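You operate a simulated robot arm through the tools that you are given. There is no shell and no other tool. Be economical: measure what you need, move in short steps, check, and stop when the job is done.

Carry out the task below with a simulated robot arm. There is one attempt and no reset: what you move stays moved.

TASK
Box the eggs with the green and the blue stripe.
Fine: one egg a cell; the third egg stays where it is; the lid ends shut.
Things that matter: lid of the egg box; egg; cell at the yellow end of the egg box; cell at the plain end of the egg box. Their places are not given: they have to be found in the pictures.

It is judged by the outcome, as a careful person would: the job done as asked, and still so three seconds after it is handed in. It fails if anything else is knocked over, pushed out of place, dropped, spilled or broken.

THE ROBOT
A 7-joint arm with a two-finger parallel gripper, fixed in place. Base frame: the origin is at the foot of the arm, x ahead of it, y to its left, z up; the work surface is at about z = 0. Lengths are in m, angles in degrees, forces in N, time in s.
With the tool pointing down near the work surface it reaches from about 0.24 to 0.62 m from the base axis. Its first joint turns from -66.0 to 66.0 degrees. Payload 2.6 kg.
Tool frame: the origin (TCP) lies between the finger pads and is the grasp point; the fingertips stand 0.03 m ahead of it; z points along the fingers, y is the line along which they close. The gripper opens to 0.094 m. The fingers are 0.028 m wide and 0.01 m thick; the gripper's body (0.05 by 0.096 m) begins 0.055 m behind the TCP.
Orientation is that of the tool frame in the base frame, as a unit quaternion [x, y, z, w]. With the fingers straight down and closing along the base's y, the tool's x points along the base's -x, its y along +y and its z along -z.

THE INTERFACE
- The arm moves only by the tool drive_tool. Its argument "rows" is a list of rows, each a list of 7 numbers: the shift along the tool's x, y, z in m, then the turn, a rotation vector about the tool's x, y, z in degrees, then the closure, from 0 (fully open) to 1 (shut). In form: [[x, y, z, rx, ry, rz, gripper], ...]. A call has 1 to 10 rows; each row shifts and turns the commanded pose from where the row before left it, along the tool's axes as they then stand. A row lasts 0.2 s, in which the tool goes at most 0.05 m and 8.6 degrees; a call with a longer step from one row to the next is refused whole, and so is a gripper value outside its range. A pose out of reach is approached as far as the arm can. The call stops where the force on the tool passes 70 N (or 10 N more than at its start, if that is more) or the arm is blocked; 0.2 s more then pass. The fingers move at their own pace (about 0.072 m/s each) and stop on an object; they squeeze with about 39 N. The grip force told is the motor's: it shows also when the fingers shut on nothing. Time passes only in rows, and 0.2 s behind the last, so rows that do not move let the fingers close. It gives the time, the measured TCP pose, the force on the tool (base axes), the opening and the grip force at its end, in the units of the frame above (readings bear some noise).
- Cameras (640 x 400 px; columns grow to the right, rows downward): "scene" is fixed at [0.0459, 0.4412, 0.5678]; the picture's right is [-0.66, -0.75, 0.00], its down [-0.40, 0.35, -0.84] and it looks along [0.64, -0.55, -0.54] (base axes); focal length 331 px, centre (320, 200). "wrist" rides on the gripper at [-0.037, 0, -0.058] in the tool frame; the picture's right is [0.00, -1.00, 0.00], its down [0.97, 0.00, -0.24] and it looks along [0.24, 0.00, 0.97] (tool axes); focal length 218 px, centre (320, 200).
- capture(camera): a new picture of that camera. No time passes.
- point_at(camera, pixels): for up to 12 pixels [column, row] of the newest picture of that camera ("zoom" is the newest enlarged one), the place [x, y, z] in the base frame of the surface seen there, good to about 0.002 m. No time passes.
- close_up(camera, box): a new picture of the part [left, top, right, bottom] of that camera's present view, enlarged. No time passes.
- job_done(): hands the job in; it is judged then, once.

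Work in short steps. Measure before you move; look again where a grasp or a placing could have gone wrong, and mend it. You have 80 turns and 54 pictures in all, the two below and enlarged ones among them. Open the gripper and draw the arm clear of the work before you hand the job in, unless the task says otherwise; then end with one line.

The tools are called after "Call:" as a command line: name --pt "numbers of a row" for each row, then --argument value for the rest, lists and objects as JSON in quotes. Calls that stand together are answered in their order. drive_tool: Moves the arm, as the interface text tells. Its arguments: {"type":"object","properties":{"rows":{"type":"array","items":{"type":"array","items":{"type":"number"}}}},"required":["rows"]} The other tools are called the same way: capture (camera) takes a picture; point_at (camera, pixels) gives the place of the surface under pixels of a picture; close_up (camera, box) takes an enlarged picture of a part of a camera's view; job_done () hands the job in.

At the start:

```text
clock: 0.0
tcp_pos: [0.4162, 0.0497, 0.3351]
tool_rot: [-0.001, 1.0, 0.0, 0.0]
contact_force: [0.4, -0.6, -0.1]
grip_width: 0.0941
gripper_force: 0.0
```

scene: 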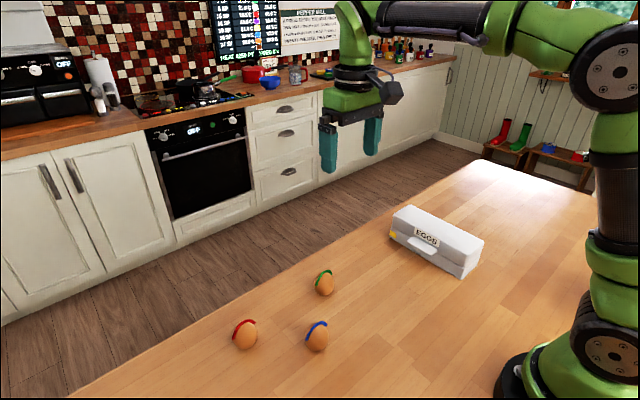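
wrist: 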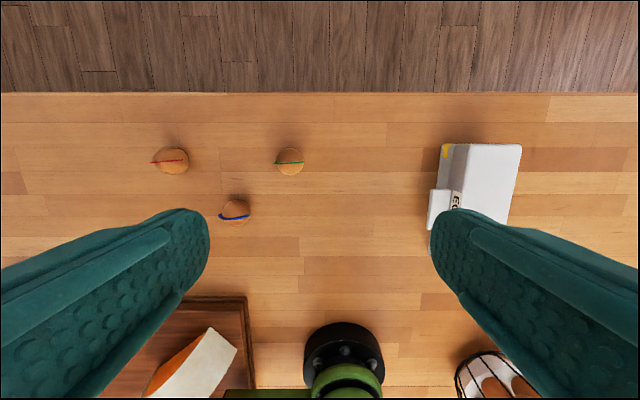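

The eggs show at scene pixels (324,283) green, (317,336) blue and (245,335) red. The box is around (437,240). I'll enlarge both areas to measure them.

Call:
close_up --camera "scene" --box '[370, 190, 500, 290]'

Call:
point_at --camera "scene" --pixels '[[324, 285], [317, 338], [245, 336], [323, 275], [316, 326], [409, 207], [483, 240], [466, 264], [391, 228], [421, 248], [461, 278], [391, 237]]'

Call:
point_at --camera "wrist" --pixels '[[290, 160], [235, 211], [170, 160], [446, 150], [520, 146], [432, 210], [505, 215], [465, 170], [490, 180]]'

```text
4.00 times, centred on (435, 240) of scene
```

zoom: 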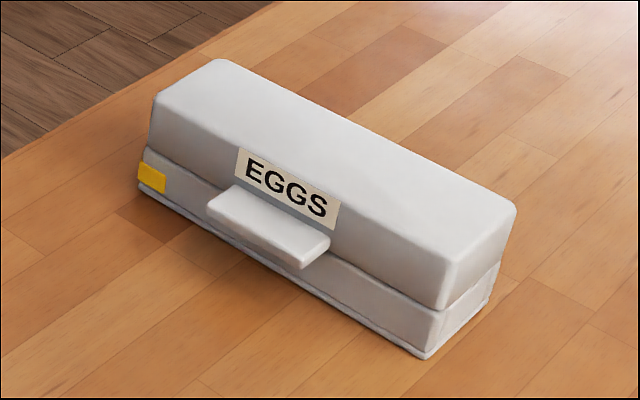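

```text
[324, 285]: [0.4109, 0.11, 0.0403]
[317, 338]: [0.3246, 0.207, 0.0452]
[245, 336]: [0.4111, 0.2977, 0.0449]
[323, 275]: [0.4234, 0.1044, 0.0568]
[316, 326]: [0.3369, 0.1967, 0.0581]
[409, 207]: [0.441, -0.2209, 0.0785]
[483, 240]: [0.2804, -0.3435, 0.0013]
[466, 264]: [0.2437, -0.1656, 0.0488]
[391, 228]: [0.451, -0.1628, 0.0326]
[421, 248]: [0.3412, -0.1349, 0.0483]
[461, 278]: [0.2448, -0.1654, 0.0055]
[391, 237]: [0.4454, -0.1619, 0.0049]
```

```text
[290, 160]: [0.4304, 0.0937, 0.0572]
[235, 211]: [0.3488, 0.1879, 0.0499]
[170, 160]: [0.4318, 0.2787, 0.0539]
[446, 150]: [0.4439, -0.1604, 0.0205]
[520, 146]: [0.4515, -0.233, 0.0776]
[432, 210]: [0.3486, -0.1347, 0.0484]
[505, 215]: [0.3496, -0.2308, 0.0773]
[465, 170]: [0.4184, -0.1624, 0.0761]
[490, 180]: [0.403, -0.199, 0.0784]
```

The box spans x 0.244–0.451, its front is at y≈-0.162 and the lid top is at z≈0.078. I'll measure the lip, seam and hinge side on the zoom.

Call:
point_at --camera "zoom" --pixels '[[212, 200], [305, 255], [325, 238], [235, 190], [255, 235], [290, 266], [220, 64], [510, 205], [440, 290], [490, 275], [380, 285], [380, 300]]'

Call:
close_up --camera "wrist" --box '[400, 120, 560, 220]'

Call:
close_up --camera "scene" --box '[210, 250, 370, 350]'

```text
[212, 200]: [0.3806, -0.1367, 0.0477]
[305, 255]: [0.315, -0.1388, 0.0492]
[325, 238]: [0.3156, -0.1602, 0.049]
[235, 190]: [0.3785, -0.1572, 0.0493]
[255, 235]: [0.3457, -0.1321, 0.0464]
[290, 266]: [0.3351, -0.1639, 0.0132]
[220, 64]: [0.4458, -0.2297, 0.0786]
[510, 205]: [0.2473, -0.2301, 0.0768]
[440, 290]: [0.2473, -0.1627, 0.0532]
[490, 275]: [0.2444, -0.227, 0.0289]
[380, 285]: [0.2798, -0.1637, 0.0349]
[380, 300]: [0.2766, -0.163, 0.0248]
```

```text
4.00 times, centred on (480, 170) of wrist
```

zoom: 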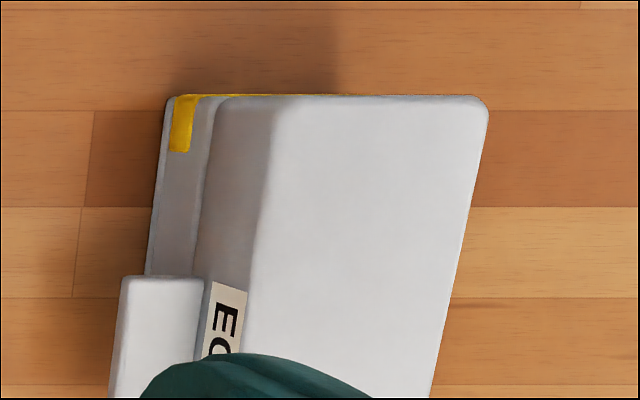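

```text
4.00 times, centred on (290, 300) of scene
```

zoom: 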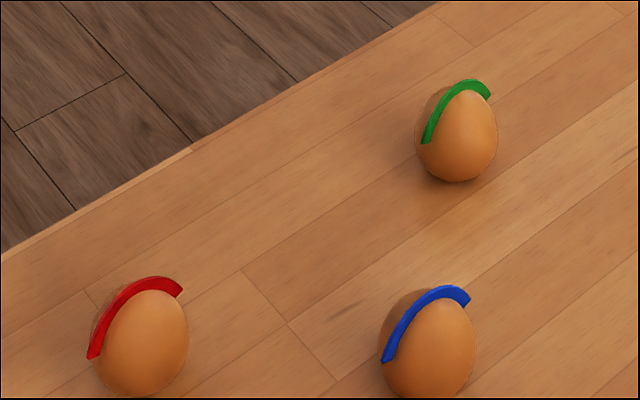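

The lip spans x 0.314–0.380 and sticks out to y≈-0.133, with its top at z 0.049. The hinge must be on the far side. I'll shut the fingers and tilt the tool 45° so it points to -y, then hook them under the lip.

Call:
drive_tool --pt "0.0115 0 0 7.5 0 0 1" --pt "0.0115 0 0 7.5 0 0 1" --pt "0.0115 0 0 7.5 0 0 1" --pt "0.0115 0 0 7.5 0 0 1" --pt "0.0115 0 0 7.5 0 0 1" --pt "0.0115 0 0 7.5 0 0 1"

```text
clock: 1.4
tcp_pos: [0.3466, 0.0488, 0.336]
tool_rot: [0.0, 0.924, -0.384, -0.001]
contact_force: [-0.1, -0.1, 0.1]
grip_width: 0.0002
gripper_force: 33.0
```

Call:
drive_tool --pt "0 0.01364 0.0339 0 0 0 1" --pt "0 0.01364 0.0339 0 0 0 1" --pt "0 0.01364 0.0339 0 0 0 1" --pt "0 0.01364 0.0339 0 0 0 1" --pt "0 0.01364 0.0339 0 0 0 1" --pt "0 0.01364 0.0339 0 0 0 1" --pt "0 0.01364 0.0339 0 0 0 1"

Call:
capture --camera "scene"

```text
clock: 3.0
tcp_pos: [0.3472, -0.0514, 0.1003]
tool_rot: [0.0, 0.924, -0.382, 0.001]
contact_force: [0.4, -1.1, 0.1]
grip_width: 0.0001
gripper_force: 33.2
```

```text
48 pictures are left
```

scene: 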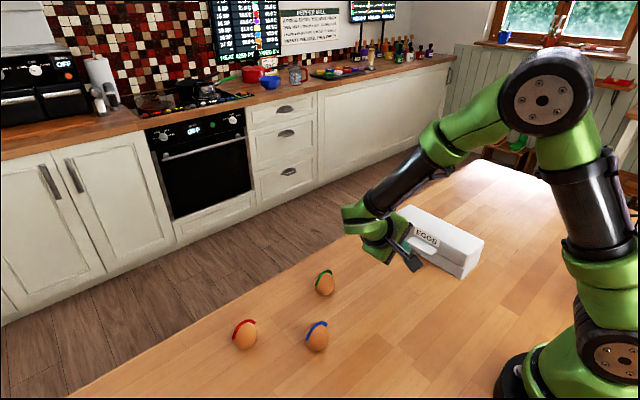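

The tool is tilted and in front of the box. I'll lower it to z 0.036 and slide toward the lip.

Call:
drive_tool --pt "0 0.0155 0.0155 0 0 0 1" --pt "0 0.0155 0.0155 0 0 0 1" --pt "0 0.015 0.015 0 0 0 1" --pt "0 -0.0106 0.0106 0 0 0 1" --pt "0 -0.0106 0.0106 0 0 0 1" --pt "0 -0.0106 0.0106 0 0 0 1" --pt "0 -0.0106 0.0106 0 0 0 1" --pt "0 -0.0085 0.0085 0 0 0 1"

Call:
close_up --camera "scene" --box '[370, 190, 500, 290]'

Call:
capture --camera "wrist"

```text
clock: 4.8
tcp_pos: [0.347, -0.1221, 0.0346]
tool_rot: [0.0, 0.924, -0.383, 0.0]
contact_force: [0.3, 1.9, 0.8]
grip_width: 0.0
gripper_force: 32.5
```

```text
4.00 times, centred on (435, 240) of scene
```

zoom: 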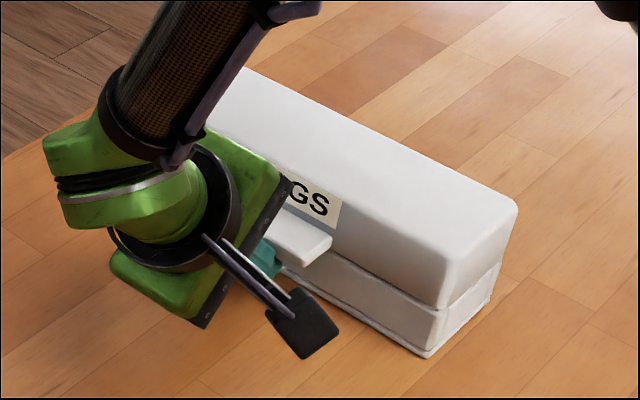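

```text
46 pictures are left
```

wrist: 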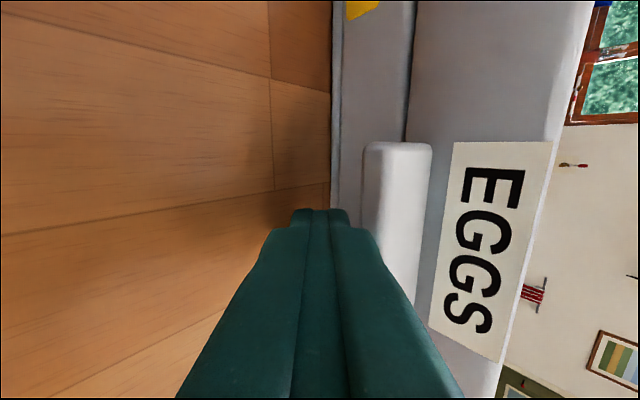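

The fingers are under the lip. I'll advance 6 mm and then lift a little.

Call:
drive_tool --pt "0 -0.0042 0.0042 0 0 0 1" --pt "0 -0.007 -0.007 0 0 0 1" --pt "0 -0.007 -0.007 0 0 0 1" --pt "0 -0.007 -0.007 0 0 0 1"

Call:
close_up --camera "scene" --box '[370, 190, 500, 290]'

Call:
capture --camera "wrist"

```text
clock: 5.8
tcp_pos: [0.3473, -0.1283, 0.0657]
tool_rot: [0.0, 0.924, -0.382, 0.0]
contact_force: [0.2, -0.4, -0.6]
grip_width: 0.0
gripper_force: 33.5
```

```text
4.00 times, centred on (435, 240) of scene
```

zoom: 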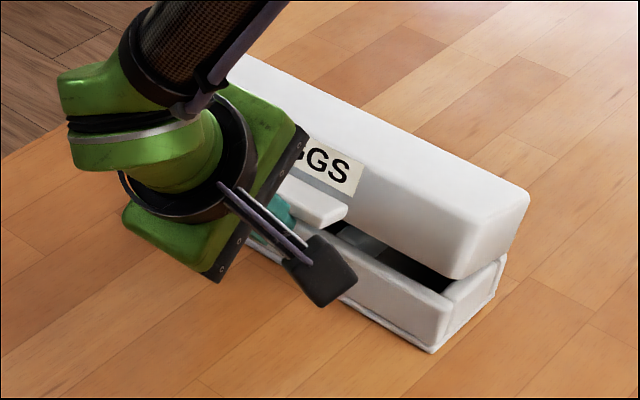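

```text
44 pictures are left
```

wrist: 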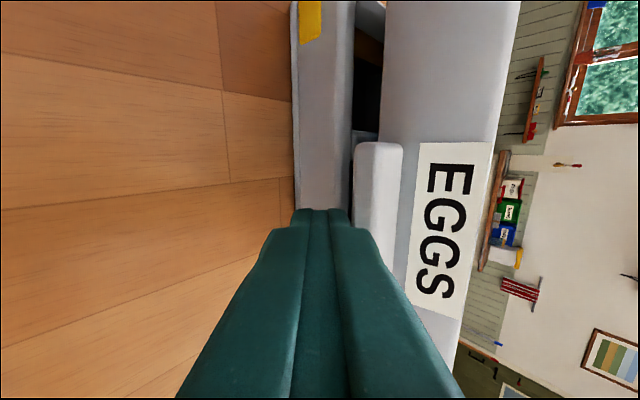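

The lid lifts freely with little force. I'll go on up and back along the arc.

Call:
drive_tool --pt "0 -0.0133 -0.0027 0 0 0 1" --pt "0 -0.0133 -0.0027 0 0 0 1" --pt "0 -0.0133 -0.0027 0 0 0 1" --pt "0 -0.0133 -0.0027 0 0 0 1"

Call:
close_up --camera "scene" --box '[354, 165, 514, 290]'

```text
clock: 6.8
tcp_pos: [0.347, -0.1597, 0.1105]
tool_rot: [0.0, 0.924, -0.383, 0.0]
contact_force: [0.3, 0.1, -0.1]
grip_width: 0.0001
gripper_force: 33.1
```

```text
3.20 times, centred on (434, 228) of scene
```

zoom: 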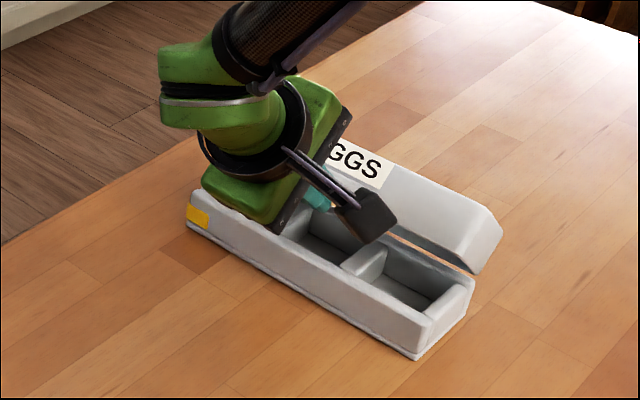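

Call:
drive_tool --pt "0 -0.0141 0.0071 0 0 0 1" --pt "0 -0.0141 0.0071 0 0 0 1" --pt "0 -0.0141 0.0071 0 0 0 1" --pt "0 -0.0141 0.0071 0 0 0 1"

Call:
close_up --camera "scene" --box '[354, 165, 514, 290]'

Call:
capture --camera "wrist"

```text
clock: 7.8
tcp_pos: [0.3466, -0.2194, 0.1297]
tool_rot: [0.0, 0.924, -0.382, -0.001]
contact_force: [0.1, 0.1, -0.8]
grip_width: 0.0
gripper_force: 33.6
```

```text
3.20 times, centred on (434, 228) of scene
```

zoom: 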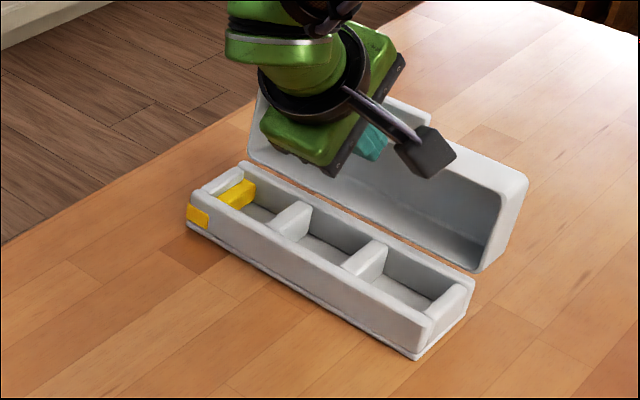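

```text
41 pictures are left
```

wrist: 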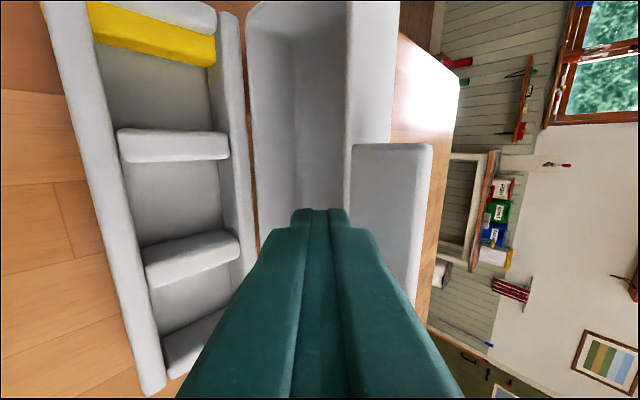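

The lid stands near 90° and the box has three cells. I'll push a bit farther so it rests open.

Call:
drive_tool --pt "0 -0.0071 0.0071 0 0 0 1" --pt "0 -0.0071 0.0071 0 0 0 1" --pt "0 -0.0071 0.0071 0 0 0 1" --pt "0 -0.0071 0.0071 0 0 0 1"

Call:
close_up --camera "scene" --box '[354, 165, 514, 290]'

```text
clock: 8.8
tcp_pos: [0.3469, -0.2597, 0.13]
tool_rot: [0.001, 0.924, -0.383, 0.001]
contact_force: [-0.7, 0.6, 0.5]
grip_width: 0.0
gripper_force: 33.0
```

```text
3.20 times, centred on (434, 228) of scene
```

zoom: 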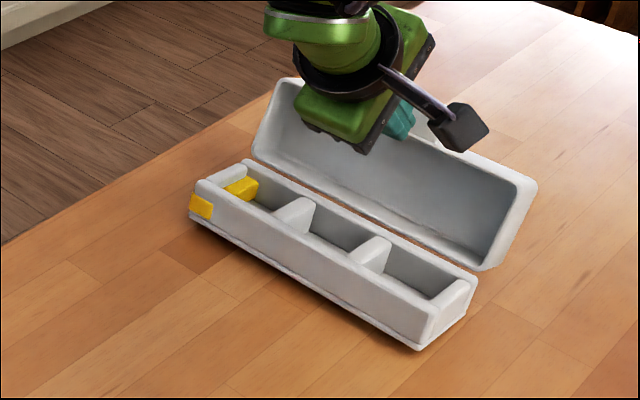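

The lid is well past vertical, but the base may have shifted a little, so I'll back off now and check that the lid stays open.

Call:
drive_tool --pt "0 0.0141 -0.0141 0 0 0 1" --pt "0 0.0141 -0.0141 0 0 0 1" --pt "0 0 -0.04 0 0 0 1" --pt "0 0 -0.04 0 0 0 1" --pt "0 0 -0.04 0 0 0 1" --pt "0 0 -0.02 0 0 0 1"

Call:
close_up --camera "scene" --box '[354, 165, 514, 290]'

```text
clock: 10.2
tcp_pos: [0.347, -0.1185, 0.2282]
tool_rot: [0.0, 0.924, -0.382, -0.001]
contact_force: [0.9, 0.0, 0.3]
grip_width: 0.0001
gripper_force: 32.8
```

```text
3.20 times, centred on (434, 228) of scene
```

zoom: 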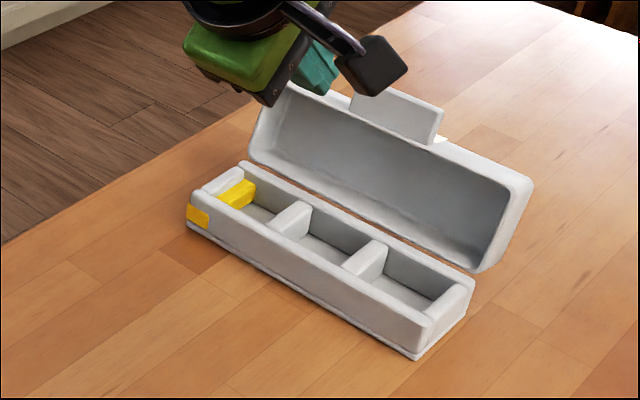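

The lid rests open by itself and the base sits flat again. I'll measure the cells and lid.

Call:
point_at --camera "zoom" --pixels '[[260, 212], [330, 252], [400, 290], [292, 222], [365, 262], [225, 178], [460, 292], [300, 250], [350, 220], [440, 108], [280, 95], [528, 190]]'

Call:
point_at --camera "zoom" --pixels '[[205, 200], [430, 320], [475, 288], [245, 165], [418, 358], [188, 225], [310, 207], [275, 237], [385, 245], [348, 272], [420, 302], [240, 190]]'

```text
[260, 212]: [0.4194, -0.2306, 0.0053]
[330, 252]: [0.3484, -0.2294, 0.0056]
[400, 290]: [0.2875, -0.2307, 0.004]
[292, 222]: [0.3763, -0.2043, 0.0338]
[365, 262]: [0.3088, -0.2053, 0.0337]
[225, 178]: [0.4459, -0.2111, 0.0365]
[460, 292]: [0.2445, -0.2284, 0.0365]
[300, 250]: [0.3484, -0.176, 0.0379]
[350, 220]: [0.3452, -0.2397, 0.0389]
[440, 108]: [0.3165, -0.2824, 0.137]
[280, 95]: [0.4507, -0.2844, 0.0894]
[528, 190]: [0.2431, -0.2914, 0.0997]
```

```text
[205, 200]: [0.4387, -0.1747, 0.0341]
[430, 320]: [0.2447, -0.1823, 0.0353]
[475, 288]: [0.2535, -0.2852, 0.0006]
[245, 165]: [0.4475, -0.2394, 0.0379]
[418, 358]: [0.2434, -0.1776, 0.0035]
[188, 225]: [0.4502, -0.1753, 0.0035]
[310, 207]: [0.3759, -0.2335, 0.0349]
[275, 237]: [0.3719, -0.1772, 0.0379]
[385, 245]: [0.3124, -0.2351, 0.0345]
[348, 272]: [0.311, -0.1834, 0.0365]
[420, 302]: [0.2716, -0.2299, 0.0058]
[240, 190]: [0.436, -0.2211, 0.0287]
```

Next I'll bring the tool upright and look straight down into the box for exact cell geometry.

Call:
drive_tool --pt "0 0 0 -7.5 0 0 0" --pt "0 0 0 -7.5 0 0 0" --pt "0 0 0 -7.5 0 0 0" --pt "0 0 0 -7.5 0 0 0" --pt "0 0 0 -7.5 0 0 0" --pt "0 0 0 -7.5 0 0 0" --pt "0.02 -0.04 0 0 0 0 0" --pt "0.02 -0.04 0 0 0 0 0"

Call:
capture --camera "wrist"

```text
clock: 12.0
tcp_pos: [0.3041, -0.2025, 0.2296]
tool_rot: [-0.001, 1.0, 0.0, 0.0]
contact_force: [-0.4, -0.2, 0.7]
grip_width: 0.0941
gripper_force: 0.0
```

```text
38 pictures are left
```

wrist: 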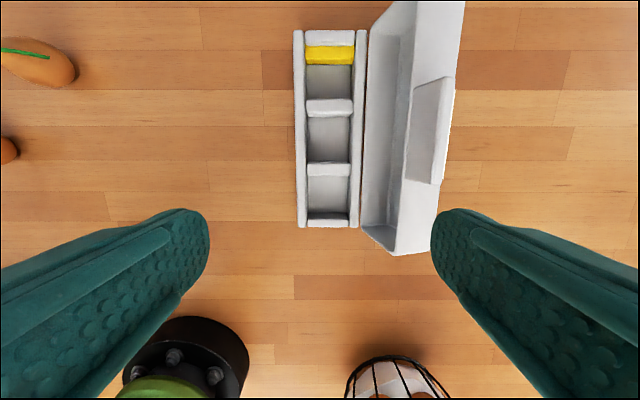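

Call:
close_up --camera "wrist" --box '[240, 20, 480, 260]'

Call:
point_at --camera "wrist" --pixels '[[330, 80], [328, 135], [328, 188], [329, 104], [328, 168], [300, 135], [355, 135], [330, 38], [328, 220], [312, 188], [348, 188], [329, 66]]'

```text
1.67 times, centred on (360, 140) of wrist
```

zoom: 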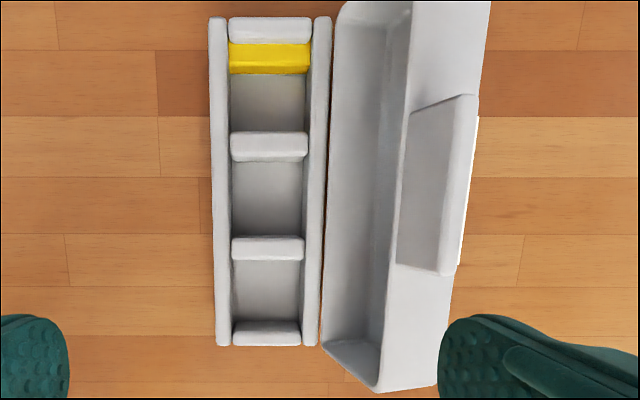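

```text
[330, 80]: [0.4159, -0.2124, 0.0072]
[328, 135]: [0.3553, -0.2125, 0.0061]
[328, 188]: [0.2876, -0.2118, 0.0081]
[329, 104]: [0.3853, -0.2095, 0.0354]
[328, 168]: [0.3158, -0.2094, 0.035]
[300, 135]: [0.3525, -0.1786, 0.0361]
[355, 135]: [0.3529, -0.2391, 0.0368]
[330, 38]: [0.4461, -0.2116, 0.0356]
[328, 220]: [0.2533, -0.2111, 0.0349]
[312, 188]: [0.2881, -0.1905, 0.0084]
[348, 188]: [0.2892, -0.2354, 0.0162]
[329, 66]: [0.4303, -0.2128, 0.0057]
```

Cell centres are about (0.412,-0.209) at the yellow end and (0.281,-0.209) at the plain end. Walls are 0.036 high and the floor is at 0.006. Now I'll look at the eggs from above.

Call:
drive_tool --pt "-0.004 0.044 0 0 0 0 0" --pt "-0.004 0.044 0 0 0 0 0" --pt "-0.004 0.044 0 0 0 0 0" --pt "-0.004 0.044 0 0 0 0 0" --pt "-0.004 0.044 0 0 0 0 0" --pt "-0.004 0.044 0 0 0 0 0" --pt "-0.004 0.044 0 0 0 0 0" --pt "-0.004 0.044 0 0 0 0 0"

Call:
close_up --camera "wrist" --box '[180, 20, 460, 230]'

Call:
close_up --camera "scene" --box '[220, 250, 364, 365]'

```text
clock: 13.8
tcp_pos: [0.3385, 0.1539, 0.23]
tool_rot: [0.0, 1.0, 0.001, -0.001]
contact_force: [0.1, -0.6, 0.2]
grip_width: 0.094
gripper_force: 0.0
```

```text
1.90 times, centred on (320, 125) of wrist
```

zoom: 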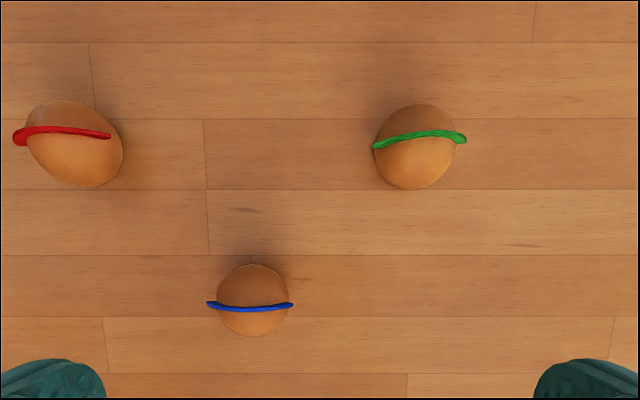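

```text
3.48 times, centred on (292, 308) of scene
```

zoom: 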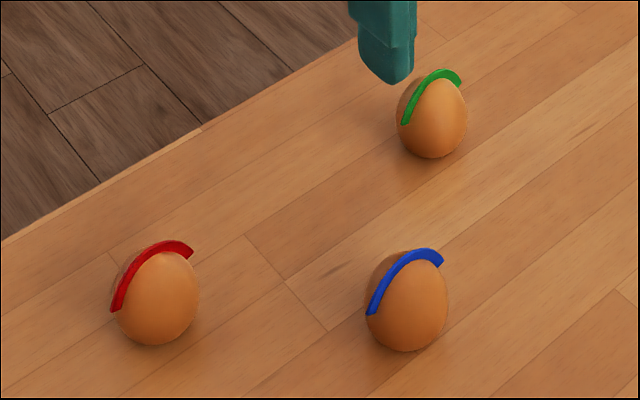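

The eggs stand upright with raised stripes running along y, so I'll grip along x. First I'll measure their centres.

Call:
close_up --camera "wrist" --box '[180, 20, 460, 230]'

Call:
point_at --camera "zoom" --pixels '[[253, 267], [253, 333], [219, 300], [287, 300], [253, 300], [253, 310], [418, 108], [414, 186], [379, 155], [451, 145], [415, 145], [418, 132]]'

```text
1.90 times, centred on (320, 125) of wrist
```

zoom: 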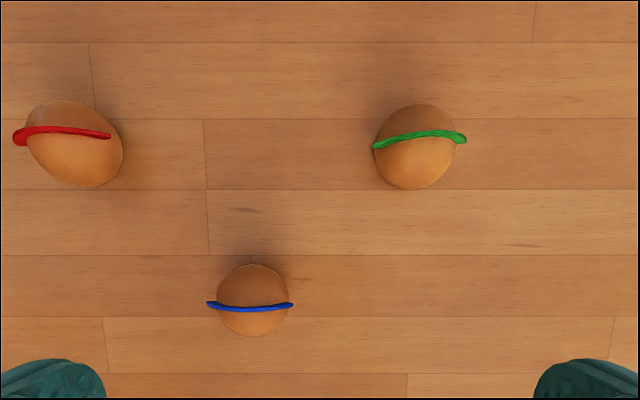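

```text
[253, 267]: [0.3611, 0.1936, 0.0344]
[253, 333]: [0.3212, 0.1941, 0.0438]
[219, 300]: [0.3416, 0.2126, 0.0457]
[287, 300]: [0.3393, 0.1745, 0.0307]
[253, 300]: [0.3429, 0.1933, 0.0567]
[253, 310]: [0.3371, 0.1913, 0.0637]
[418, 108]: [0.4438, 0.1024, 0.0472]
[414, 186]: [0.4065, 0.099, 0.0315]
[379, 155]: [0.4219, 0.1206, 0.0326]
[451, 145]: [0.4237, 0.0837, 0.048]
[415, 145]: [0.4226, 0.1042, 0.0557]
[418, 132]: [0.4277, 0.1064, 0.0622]
```

Blue is centred at about (0.341,0.193) and green at about (0.424,0.102), both roughly 0.042 wide. I'll turn the tool -90° so it closes along x and the camera sits on the +y side, away from the lid.

Call:
drive_tool --pt "0 0 0.005 0 0 -8.5 0" --pt "0 0 0.005 0 0 -8.5 0" --pt "0 0 0.005 0 0 -8.5 0" --pt "0 0 0.005 0 0 -8.5 0" --pt "0 0 0.005 0 0 -8.5 0" --pt "0 0 0.005 0 0 -8.5 0" --pt "0 0 0.005 0 0 -8.5 0" --pt "0 0 0.005 0 0 -8.5 0" --pt "0 0 0.005 0 0 -8.5 0" --pt "0 0 0.005 0 0 -8.5 0"

Call:
drive_tool --pt "0 0 0 0 0 -5 0" --pt "-0.0386 -0.002 0 0 0 0 0" --pt "0 0 0 0 0 0 0"

Call:
capture --camera "wrist"

```text
clock: 16.0
tcp_pos: [0.3394, 0.1513, 0.1777]
tool_rot: [-0.677, 0.736, 0.0, 0.001]
contact_force: [-1.0, -0.4, -0.1]
grip_width: 0.094
gripper_force: 0.0
```

```text
clock: 16.8
tcp_pos: [0.3391, 0.1903, 0.1807]
tool_rot: [-0.707, 0.707, 0.001, 0.0]
contact_force: [0.3, 0.1, 0.0]
grip_width: 0.0941
gripper_force: 0.1
```

```text
33 pictures are left
```

wrist: 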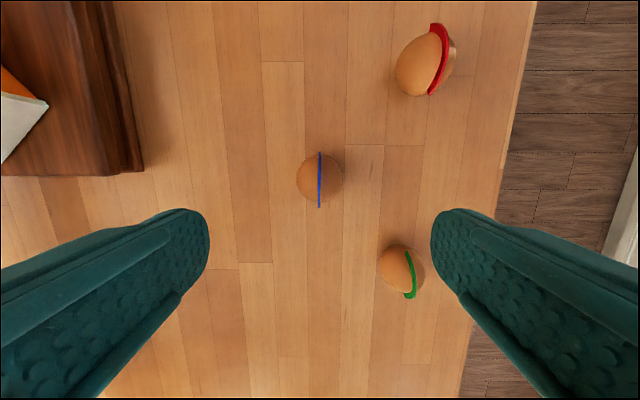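

The blue egg is centred between the fingers at (320,178). I'll descend to TCP z 0.058 and close.

Call:
drive_tool --pt "-0.001 0 0.041 0 0 0 0" --pt "-0.001 0 0.041 0 0 0 0" --pt "0 0 0.0405 0 0 0 0" --pt "0 0 0 0 0 0 0"

Call:
capture --camera "wrist"

Call:
close_up --camera "scene" --box '[240, 265, 400, 390]'

```text
clock: 17.8
tcp_pos: [0.3409, 0.1929, 0.0566]
tool_rot: [-0.707, 0.707, 0.001, 0.0]
contact_force: [-0.9, 0.7, 0.5]
grip_width: 0.094
gripper_force: 0.0
```

```text
32 pictures are left
```

wrist: 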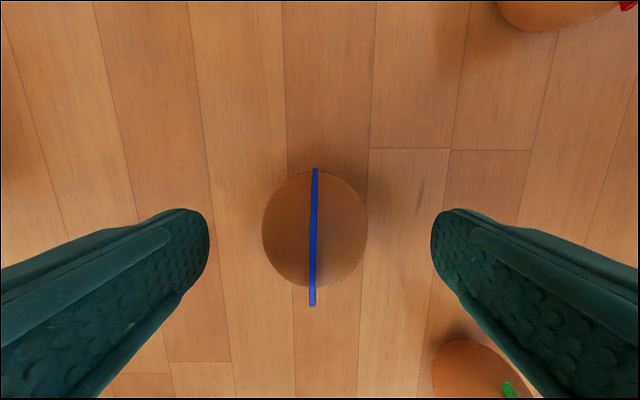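

```text
3.20 times, centred on (320, 328) of scene
```

zoom: 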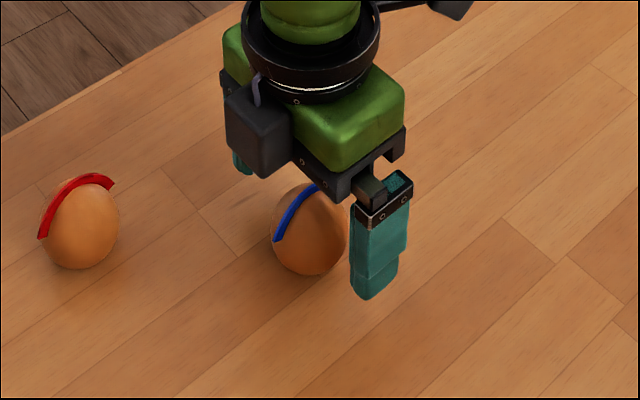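

The egg is within about 2 mm of the grasp axis. I'll make a slight correction and close.

Call:
drive_tool --pt "-0.0015 0.0015 0 0 0 0 0.3" --pt "0 0 0 0 0 0 0.45" --pt "0 0 0 0 0 0 0.6" --pt "0 0 0 0 0 0 0.8" --pt "0 0 0 0 0 0 0.8"

Call:
capture --camera "wrist"

```text
clock: 19.0
tcp_pos: [0.3393, 0.1937, 0.0566]
tool_rot: [0.707, -0.707, -0.001, -0.001]
contact_force: [0.0, 0.2, -0.1]
grip_width: 0.0413
gripper_force: 39.3
```

```text
30 pictures are left
```

wrist: 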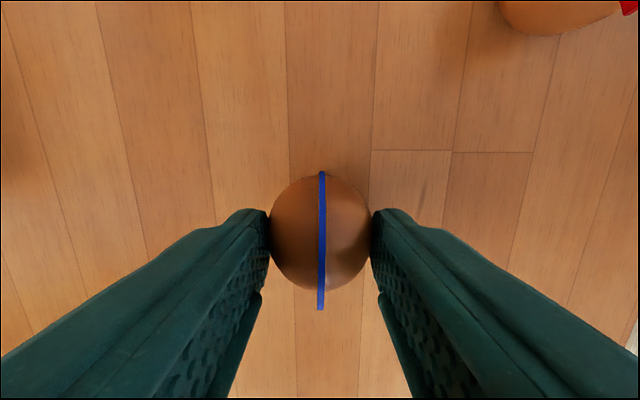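

The blue egg is held at width 0.041. I'll lift gently and check the hold.

Call:
drive_tool --pt "0 0 -0.01 0 0 0 0.8" --pt "0 0 -0.025 0 0 0 0.8" --pt "0 0 -0.04 0 0 0 0.8" --pt "0 0 -0.04 0 0 0 0.8"

Call:
close_up --camera "scene" --box '[240, 225, 400, 350]'

```text
clock: 20.0
tcp_pos: [0.339, 0.1945, 0.1697]
tool_rot: [0.708, -0.707, 0.0, 0.001]
contact_force: [-1.1, 0.1, -1.5]
grip_width: 0.0411
gripper_force: 38.7
```

```text
3.20 times, centred on (320, 288) of scene
```

zoom: 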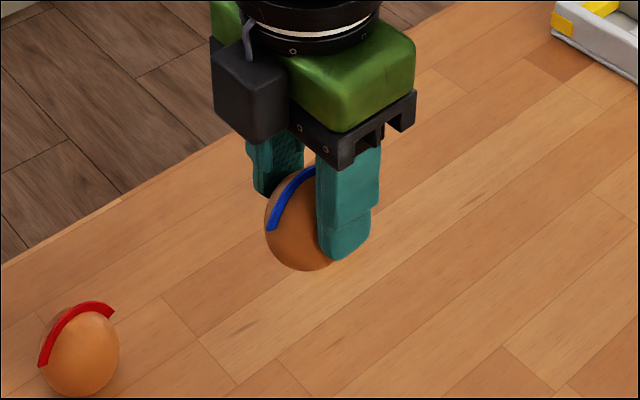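

Call:
drive_tool --pt "0.04 0.0058 0 0 0 0 0.8" --pt "0.04 0.0058 0 0 0 0 0.8" --pt "0.04 0.0058 0 0 0 0 0.8" --pt "0.04 0.0058 0 0 0 0 0.8" --pt "0.04 0.0058 0 0 0 0 0.8" --pt "0.04 0.0058 0 0 0 0 0.8" --pt "0.04 0.0058 0 0 0 0 0.8" --pt "0.04 0.0058 0 0 0 0 0.8" --pt "0.04 0.0058 0 0 0 0 0.8" --pt "0.0435 0.0058 0 0 0 0 0.8"

Call:
capture --camera "wrist"

Call:
close_up --camera "scene" --box '[354, 165, 514, 290]'

```text
clock: 22.2
tcp_pos: [0.281, -0.2103, 0.1717]
tool_rot: [-0.707, 0.707, 0.0, 0.0]
contact_force: [0.6, 0.2, -0.2]
grip_width: 0.0412
gripper_force: 38.8
```

```text
28 pictures are left
```

wrist: 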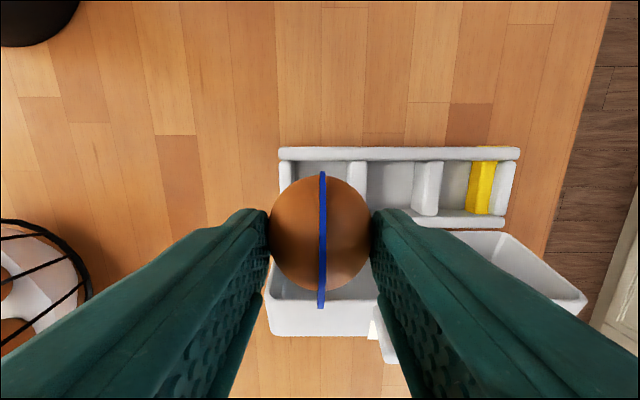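

```text
3.20 times, centred on (434, 228) of scene
```

zoom: 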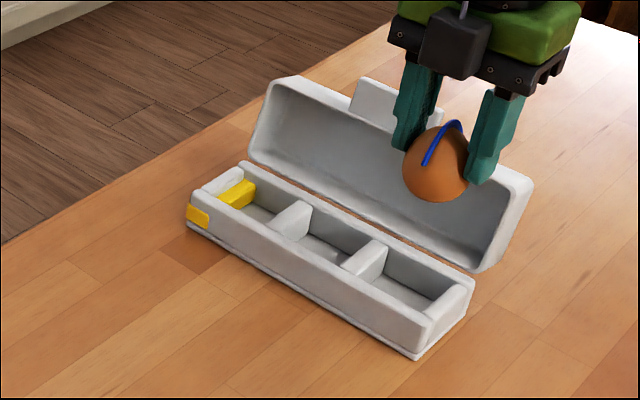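

The cell lies between columns 291 and 346, centred at about 319, so the x alignment is right. I'll lower most of the way and check.

Call:
drive_tool --pt "0 0 0.03 0 0 0 0.8" --pt "0 0 0.025 0 0 0 0.8" --pt "0 0 0.02 0 0 0 0.8"

Call:
capture --camera "wrist"

Call:
close_up --camera "scene" --box '[394, 190, 514, 290]'

```text
clock: 23.0
tcp_pos: [0.2825, -0.2077, 0.0974]
tool_rot: [0.707, -0.707, 0.0, 0.0]
contact_force: [-0.6, 0.3, -1.5]
grip_width: 0.0408
gripper_force: 38.9
```

```text
26 pictures are left
```

wrist: 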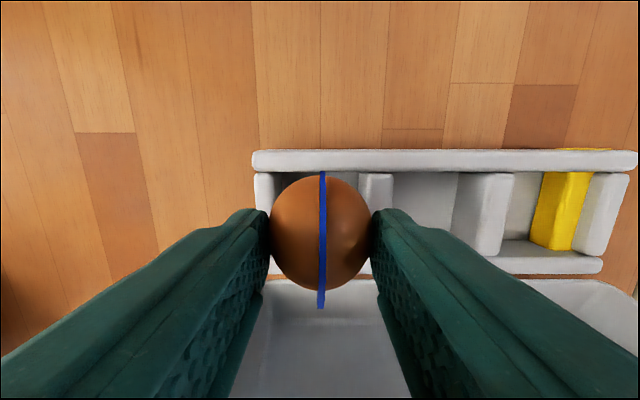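

```text
4.00 times, centred on (454, 240) of scene
```

zoom: 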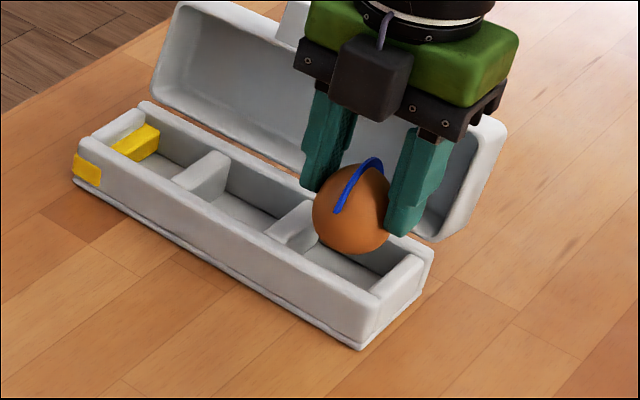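

Call:
point_at --camera "wrist" --pixels '[[258, 200], [271, 185], [363, 190], [388, 190], [330, 153], [330, 170], [430, 153], [470, 220], [550, 268], [500, 180], [595, 230], [545, 245]]'

```text
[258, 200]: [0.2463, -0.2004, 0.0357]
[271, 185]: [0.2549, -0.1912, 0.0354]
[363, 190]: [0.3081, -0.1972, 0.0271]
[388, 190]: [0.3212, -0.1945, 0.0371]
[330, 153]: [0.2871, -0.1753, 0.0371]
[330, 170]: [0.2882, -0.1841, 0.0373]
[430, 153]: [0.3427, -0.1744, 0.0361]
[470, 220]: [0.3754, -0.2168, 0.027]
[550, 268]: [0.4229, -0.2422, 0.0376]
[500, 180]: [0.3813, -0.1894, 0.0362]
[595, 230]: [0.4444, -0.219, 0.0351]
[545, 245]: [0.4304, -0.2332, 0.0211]
```

The plain cell centre is (0.282,-0.209) and the egg is within 2 mm of it. I'll lower to TCP z≈0.065, just above the floor.

Call:
drive_tool --pt "0.0015 0 0.012 0 0 0 0.8" --pt "0 0 0.01 0 0 0 0.8" --pt "0 0 0.006 0 0 0 0.8" --pt "0 0 0.003 0 0 0 0.8" --pt "0 0 0 0 0 0 0.8"

Call:
close_up --camera "scene" --box '[394, 190, 514, 290]'

```text
clock: 24.2
tcp_pos: [0.2808, -0.211, 0.0666]
tool_rot: [0.707, -0.707, 0.0, -0.001]
contact_force: [0.3, 0.1, -1.0]
grip_width: 0.0406
gripper_force: 39.1
```

```text
4.00 times, centred on (454, 240) of scene
```

zoom: 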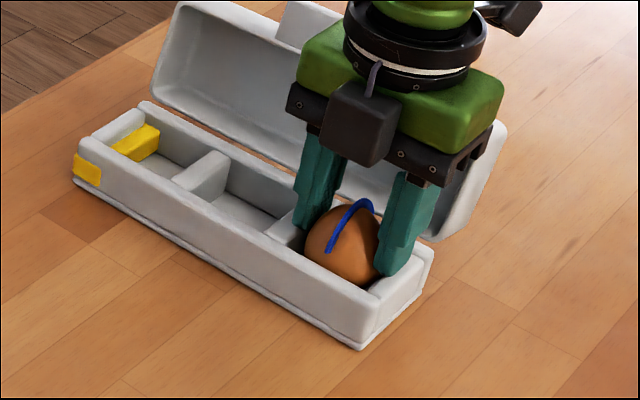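

There is no contact yet. I'll ease down 2 mm and open slowly.

Call:
drive_tool --pt "0 0 0.001 0 0 0 0.8" --pt "0 0 0.001 0 0 0 0.8"

```text
clock: 24.8
tcp_pos: [0.282, -0.21, 0.0666]
tool_rot: [-0.705, 0.709, -0.001, 0.001]
contact_force: [-12.7, 6.5, 39.9]
grip_width: 0.041
gripper_force: 39.0
```

There is firm contact now. I'll back up 2 mm to relieve it and open.

Call:
drive_tool --pt "0 0 -0.002 0 0 0 0.8" --pt "0 0 0 0 0 0 0.8"

Call:
close_up --camera "scene" --box '[394, 190, 514, 290]'

```text
clock: 25.4
tcp_pos: [0.2817, -0.2114, 0.0655]
tool_rot: [-0.707, 0.707, -0.001, 0.0]
contact_force: [2.0, -4.5, 11.8]
grip_width: 0.0408
gripper_force: 39.1
```

```text
4.00 times, centred on (454, 240) of scene
```

zoom: 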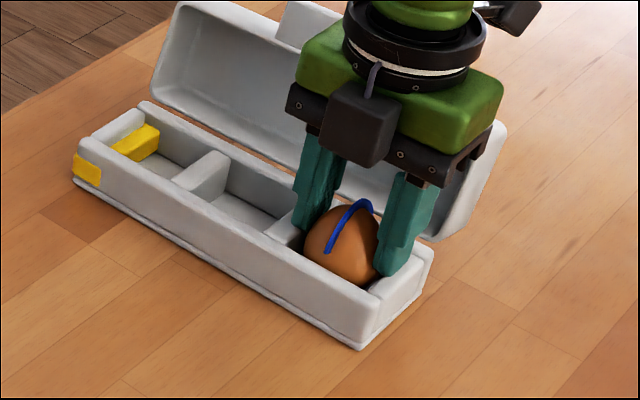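

Call:
drive_tool --pt "0 0 -0.0015 0 0 0 0.8" --pt "0 0 0 0 0 0 0.54" --pt "0 0 0 0 0 0 0.5" --pt "0 0 -0.005 0 0 0 0.46" --pt "0 0 -0.01 0 0 0 0.42" --pt "0 0 -0.03 0 0 0 0.4" --pt "0 0 -0.04 0 0 0 0.4"

Call:
close_up --camera "scene" --box '[394, 190, 514, 290]'

Call:
capture --camera "wrist"

```text
clock: 27.0
tcp_pos: [0.2822, -0.2105, 0.1531]
tool_rot: [-0.707, 0.708, 0.0, 0.0]
contact_force: [-0.1, -0.5, -0.8]
grip_width: 0.0566
gripper_force: 0.1
```

```text
4.00 times, centred on (454, 240) of scene
```

zoom: 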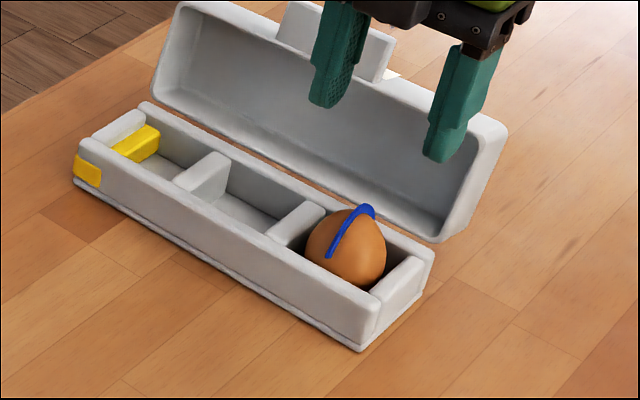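

```text
21 pictures are left
```

wrist: 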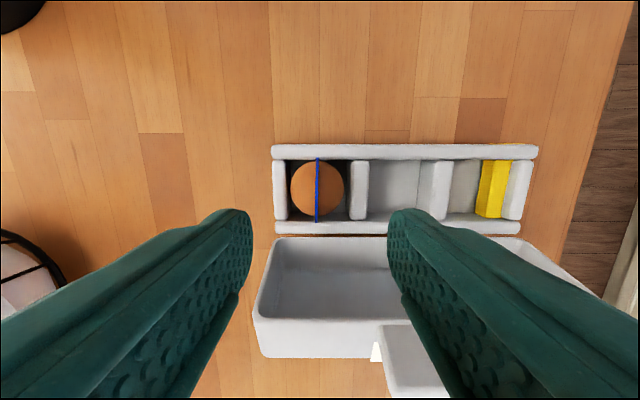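

Blue sits upright in the plain cell. Now I'll go to above the green egg.

Call:
drive_tool --pt "-0.0392 -0.01775 -0.003 0 0 0 0.2" --pt "-0.0392 -0.01775 -0.003 0 0 0 0.1" --pt "-0.0392 -0.01775 -0.003 0 0 0 0" --pt "-0.0392 -0.01775 -0.003 0 0 0 0" --pt "-0.0392 -0.01775 -0.003 0 0 0 0" --pt "-0.0392 -0.01775 -0.003 0 0 0 0" --pt "-0.0392 -0.01775 -0.003 0 0 0 0" --pt "-0.0392 -0.01775 0 0 0 0 0"

Call:
capture --camera "wrist"

```text
clock: 28.8
tcp_pos: [0.4239, 0.101, 0.174]
tool_rot: [-0.706, 0.708, 0.0, 0.0]
contact_force: [0.0, -1.0, -0.5]
grip_width: 0.0941
gripper_force: 0.2
```

```text
20 pictures are left
```

wrist: 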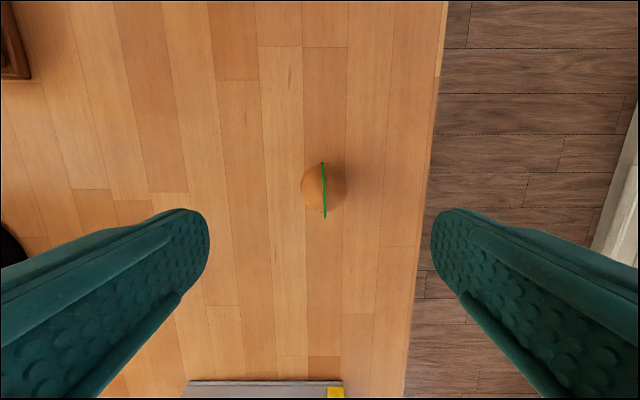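

Green is centred at (323,188), about 2 mm toward +x. I'll correct and descend.

Call:
drive_tool --pt "0 -0.002 0.04 0 0 0 0" --pt "0 0 0.04 0 0 0 0" --pt "0 0 0.036 0 0 0 0" --pt "0 0 0 0 0 0 0"

Call:
capture --camera "wrist"

```text
clock: 29.8
tcp_pos: [0.424, 0.1021, 0.0567]
tool_rot: [0.707, -0.707, -0.001, 0.0]
contact_force: [-1.0, 0.3, -0.3]
grip_width: 0.094
gripper_force: 0.1
```

```text
19 pictures are left
```

wrist: 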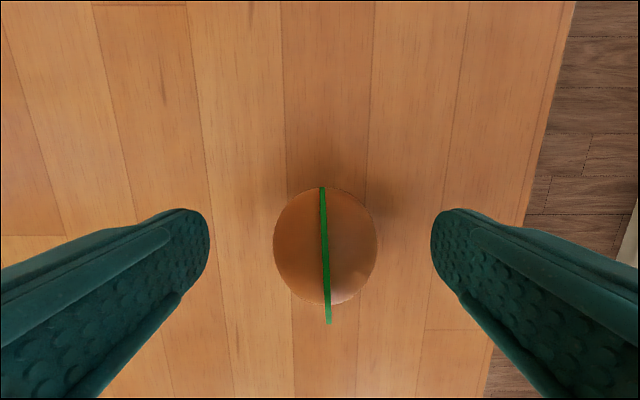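

The egg sits at (325,245), so I shift 4 mm toward -y and 2 mm toward +x and close.

Call:
drive_tool --pt "0.004 -0.002 0 0 0 0 0.1" --pt "0 0 0 0 0 0 0.3" --pt "0 0 0 0 0 0 0.45" --pt "0 0 0 0 0 0 0.6" --pt "0 0 0 0 0 0 0.8" --pt "0 0 0 0 0 0 0.8"

Call:
capture --camera "wrist"

```text
clock: 31.2
tcp_pos: [0.4275, 0.0976, 0.057]
tool_rot: [-0.707, 0.707, 0.0, 0.0]
contact_force: [-1.2, 0.6, -0.5]
grip_width: 0.041
gripper_force: 39.4
```

```text
18 pictures are left
```

wrist: 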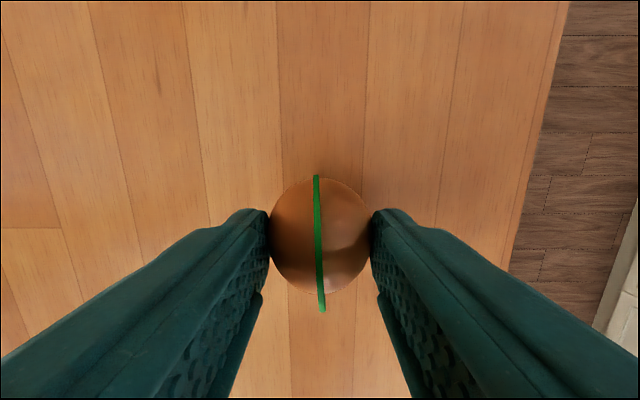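

Green is held. I'll lift, then carry it to above the yellow-end cell.

Call:
drive_tool --pt "0 0 -0.01 0 0 0 0.8" --pt "0 0 -0.025 0 0 0 0.8" --pt "0 0 -0.04 0 0 0 0.8" --pt "0 0 -0.04 0 0 0 0.8"

Call:
drive_tool --pt "0.0385 0.002 0 0 0 0 0.8" --pt "0.0385 0.002 0 0 0 0 0.8" --pt "0.0385 0.002 0 0 0 0 0.8" --pt "0.0385 0.002 0 0 0 0 0.8" --pt "0.0385 0.002 0 0 0 0 0.8" --pt "0.0385 0.002 0 0 0 0 0.8" --pt "0.0385 0.0015 0 0 0 0 0.8" --pt "0.0385 0.001 0 0 0 0 0.8" --pt "0 0 0.03 0 0 0 0.8" --pt "0 0 0.03 0 0 0 0.8"

Call:
capture --camera "wrist"

Call:
close_up --camera "scene" --box '[364, 180, 484, 280]'

```text
clock: 32.2
tcp_pos: [0.4285, 0.1003, 0.1737]
tool_rot: [-0.707, 0.707, 0.0, 0.0]
contact_force: [0.1, 0.0, -1.0]
grip_width: 0.0407
gripper_force: 39.1
```

```text
clock: 34.4
tcp_pos: [0.4143, -0.2097, 0.1129]
tool_rot: [0.707, -0.707, 0.0, 0.0]
contact_force: [-0.1, 0.4, -0.4]
grip_width: 0.0407
gripper_force: 39.1
```

```text
17 pictures are left
```

wrist: 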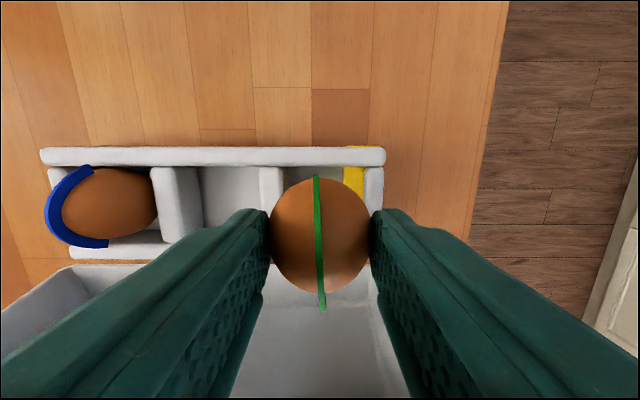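

```text
4.00 times, centred on (424, 230) of scene
```

zoom: 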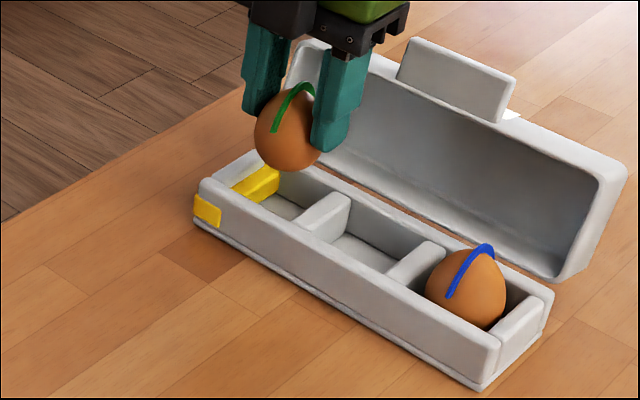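

Call:
point_at --camera "wrist" --pixels '[[282, 178], [287, 174], [345, 172], [354, 175], [362, 175], [367, 180], [378, 180], [262, 180], [325, 165], [354, 152]]'

Call:
point_at --camera "zoom" --pixels '[[240, 185], [275, 172], [272, 188], [262, 203], [300, 228], [318, 215], [345, 200], [250, 195]]'

```text
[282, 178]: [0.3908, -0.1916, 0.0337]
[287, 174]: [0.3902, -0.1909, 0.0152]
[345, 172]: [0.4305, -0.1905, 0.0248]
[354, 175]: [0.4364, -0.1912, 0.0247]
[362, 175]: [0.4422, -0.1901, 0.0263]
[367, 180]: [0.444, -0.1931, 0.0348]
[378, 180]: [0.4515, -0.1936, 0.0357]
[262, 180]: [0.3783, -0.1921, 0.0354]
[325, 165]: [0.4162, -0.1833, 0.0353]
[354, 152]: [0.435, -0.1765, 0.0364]
```

```text
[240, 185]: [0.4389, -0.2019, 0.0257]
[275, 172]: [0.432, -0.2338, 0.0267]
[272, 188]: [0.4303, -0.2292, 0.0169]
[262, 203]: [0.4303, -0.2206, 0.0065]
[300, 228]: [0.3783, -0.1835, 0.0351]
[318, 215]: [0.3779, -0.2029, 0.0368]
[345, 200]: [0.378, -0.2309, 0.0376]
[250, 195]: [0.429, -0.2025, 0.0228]
```

A yellow block takes up part of that cell, with its face at x≈0.430 and its top at z≈0.026. I need to know whether the egg fits between it and the divider.

Call:
point_at --camera "zoom" --pixels '[[268, 207], [276, 210], [284, 212], [292, 214], [298, 217], [304, 219], [310, 218], [318, 208], [326, 200], [334, 195], [342, 195], [349, 200]]'

Call:
close_up --camera "scene" --box '[404, 210, 468, 250]'

```text
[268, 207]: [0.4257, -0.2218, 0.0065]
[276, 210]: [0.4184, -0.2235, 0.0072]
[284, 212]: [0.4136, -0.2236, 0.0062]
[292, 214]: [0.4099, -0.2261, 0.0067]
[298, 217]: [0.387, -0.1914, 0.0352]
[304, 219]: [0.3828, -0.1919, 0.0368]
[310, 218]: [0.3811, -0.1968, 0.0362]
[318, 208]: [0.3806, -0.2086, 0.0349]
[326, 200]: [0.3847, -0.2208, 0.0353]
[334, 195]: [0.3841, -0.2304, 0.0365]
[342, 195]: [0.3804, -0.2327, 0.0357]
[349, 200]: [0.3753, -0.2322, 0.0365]
```

```text
10.00 times, centred on (436, 230) of scene
```

zoom: 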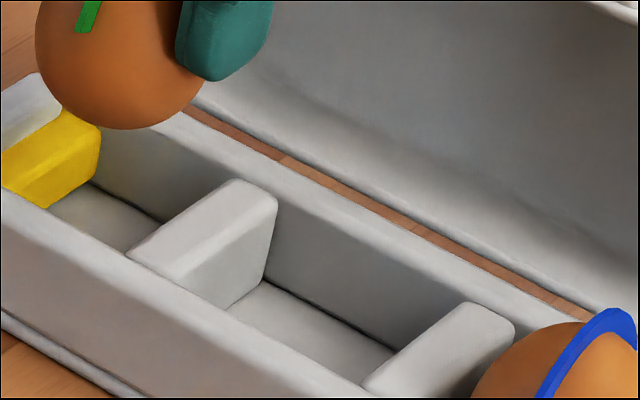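

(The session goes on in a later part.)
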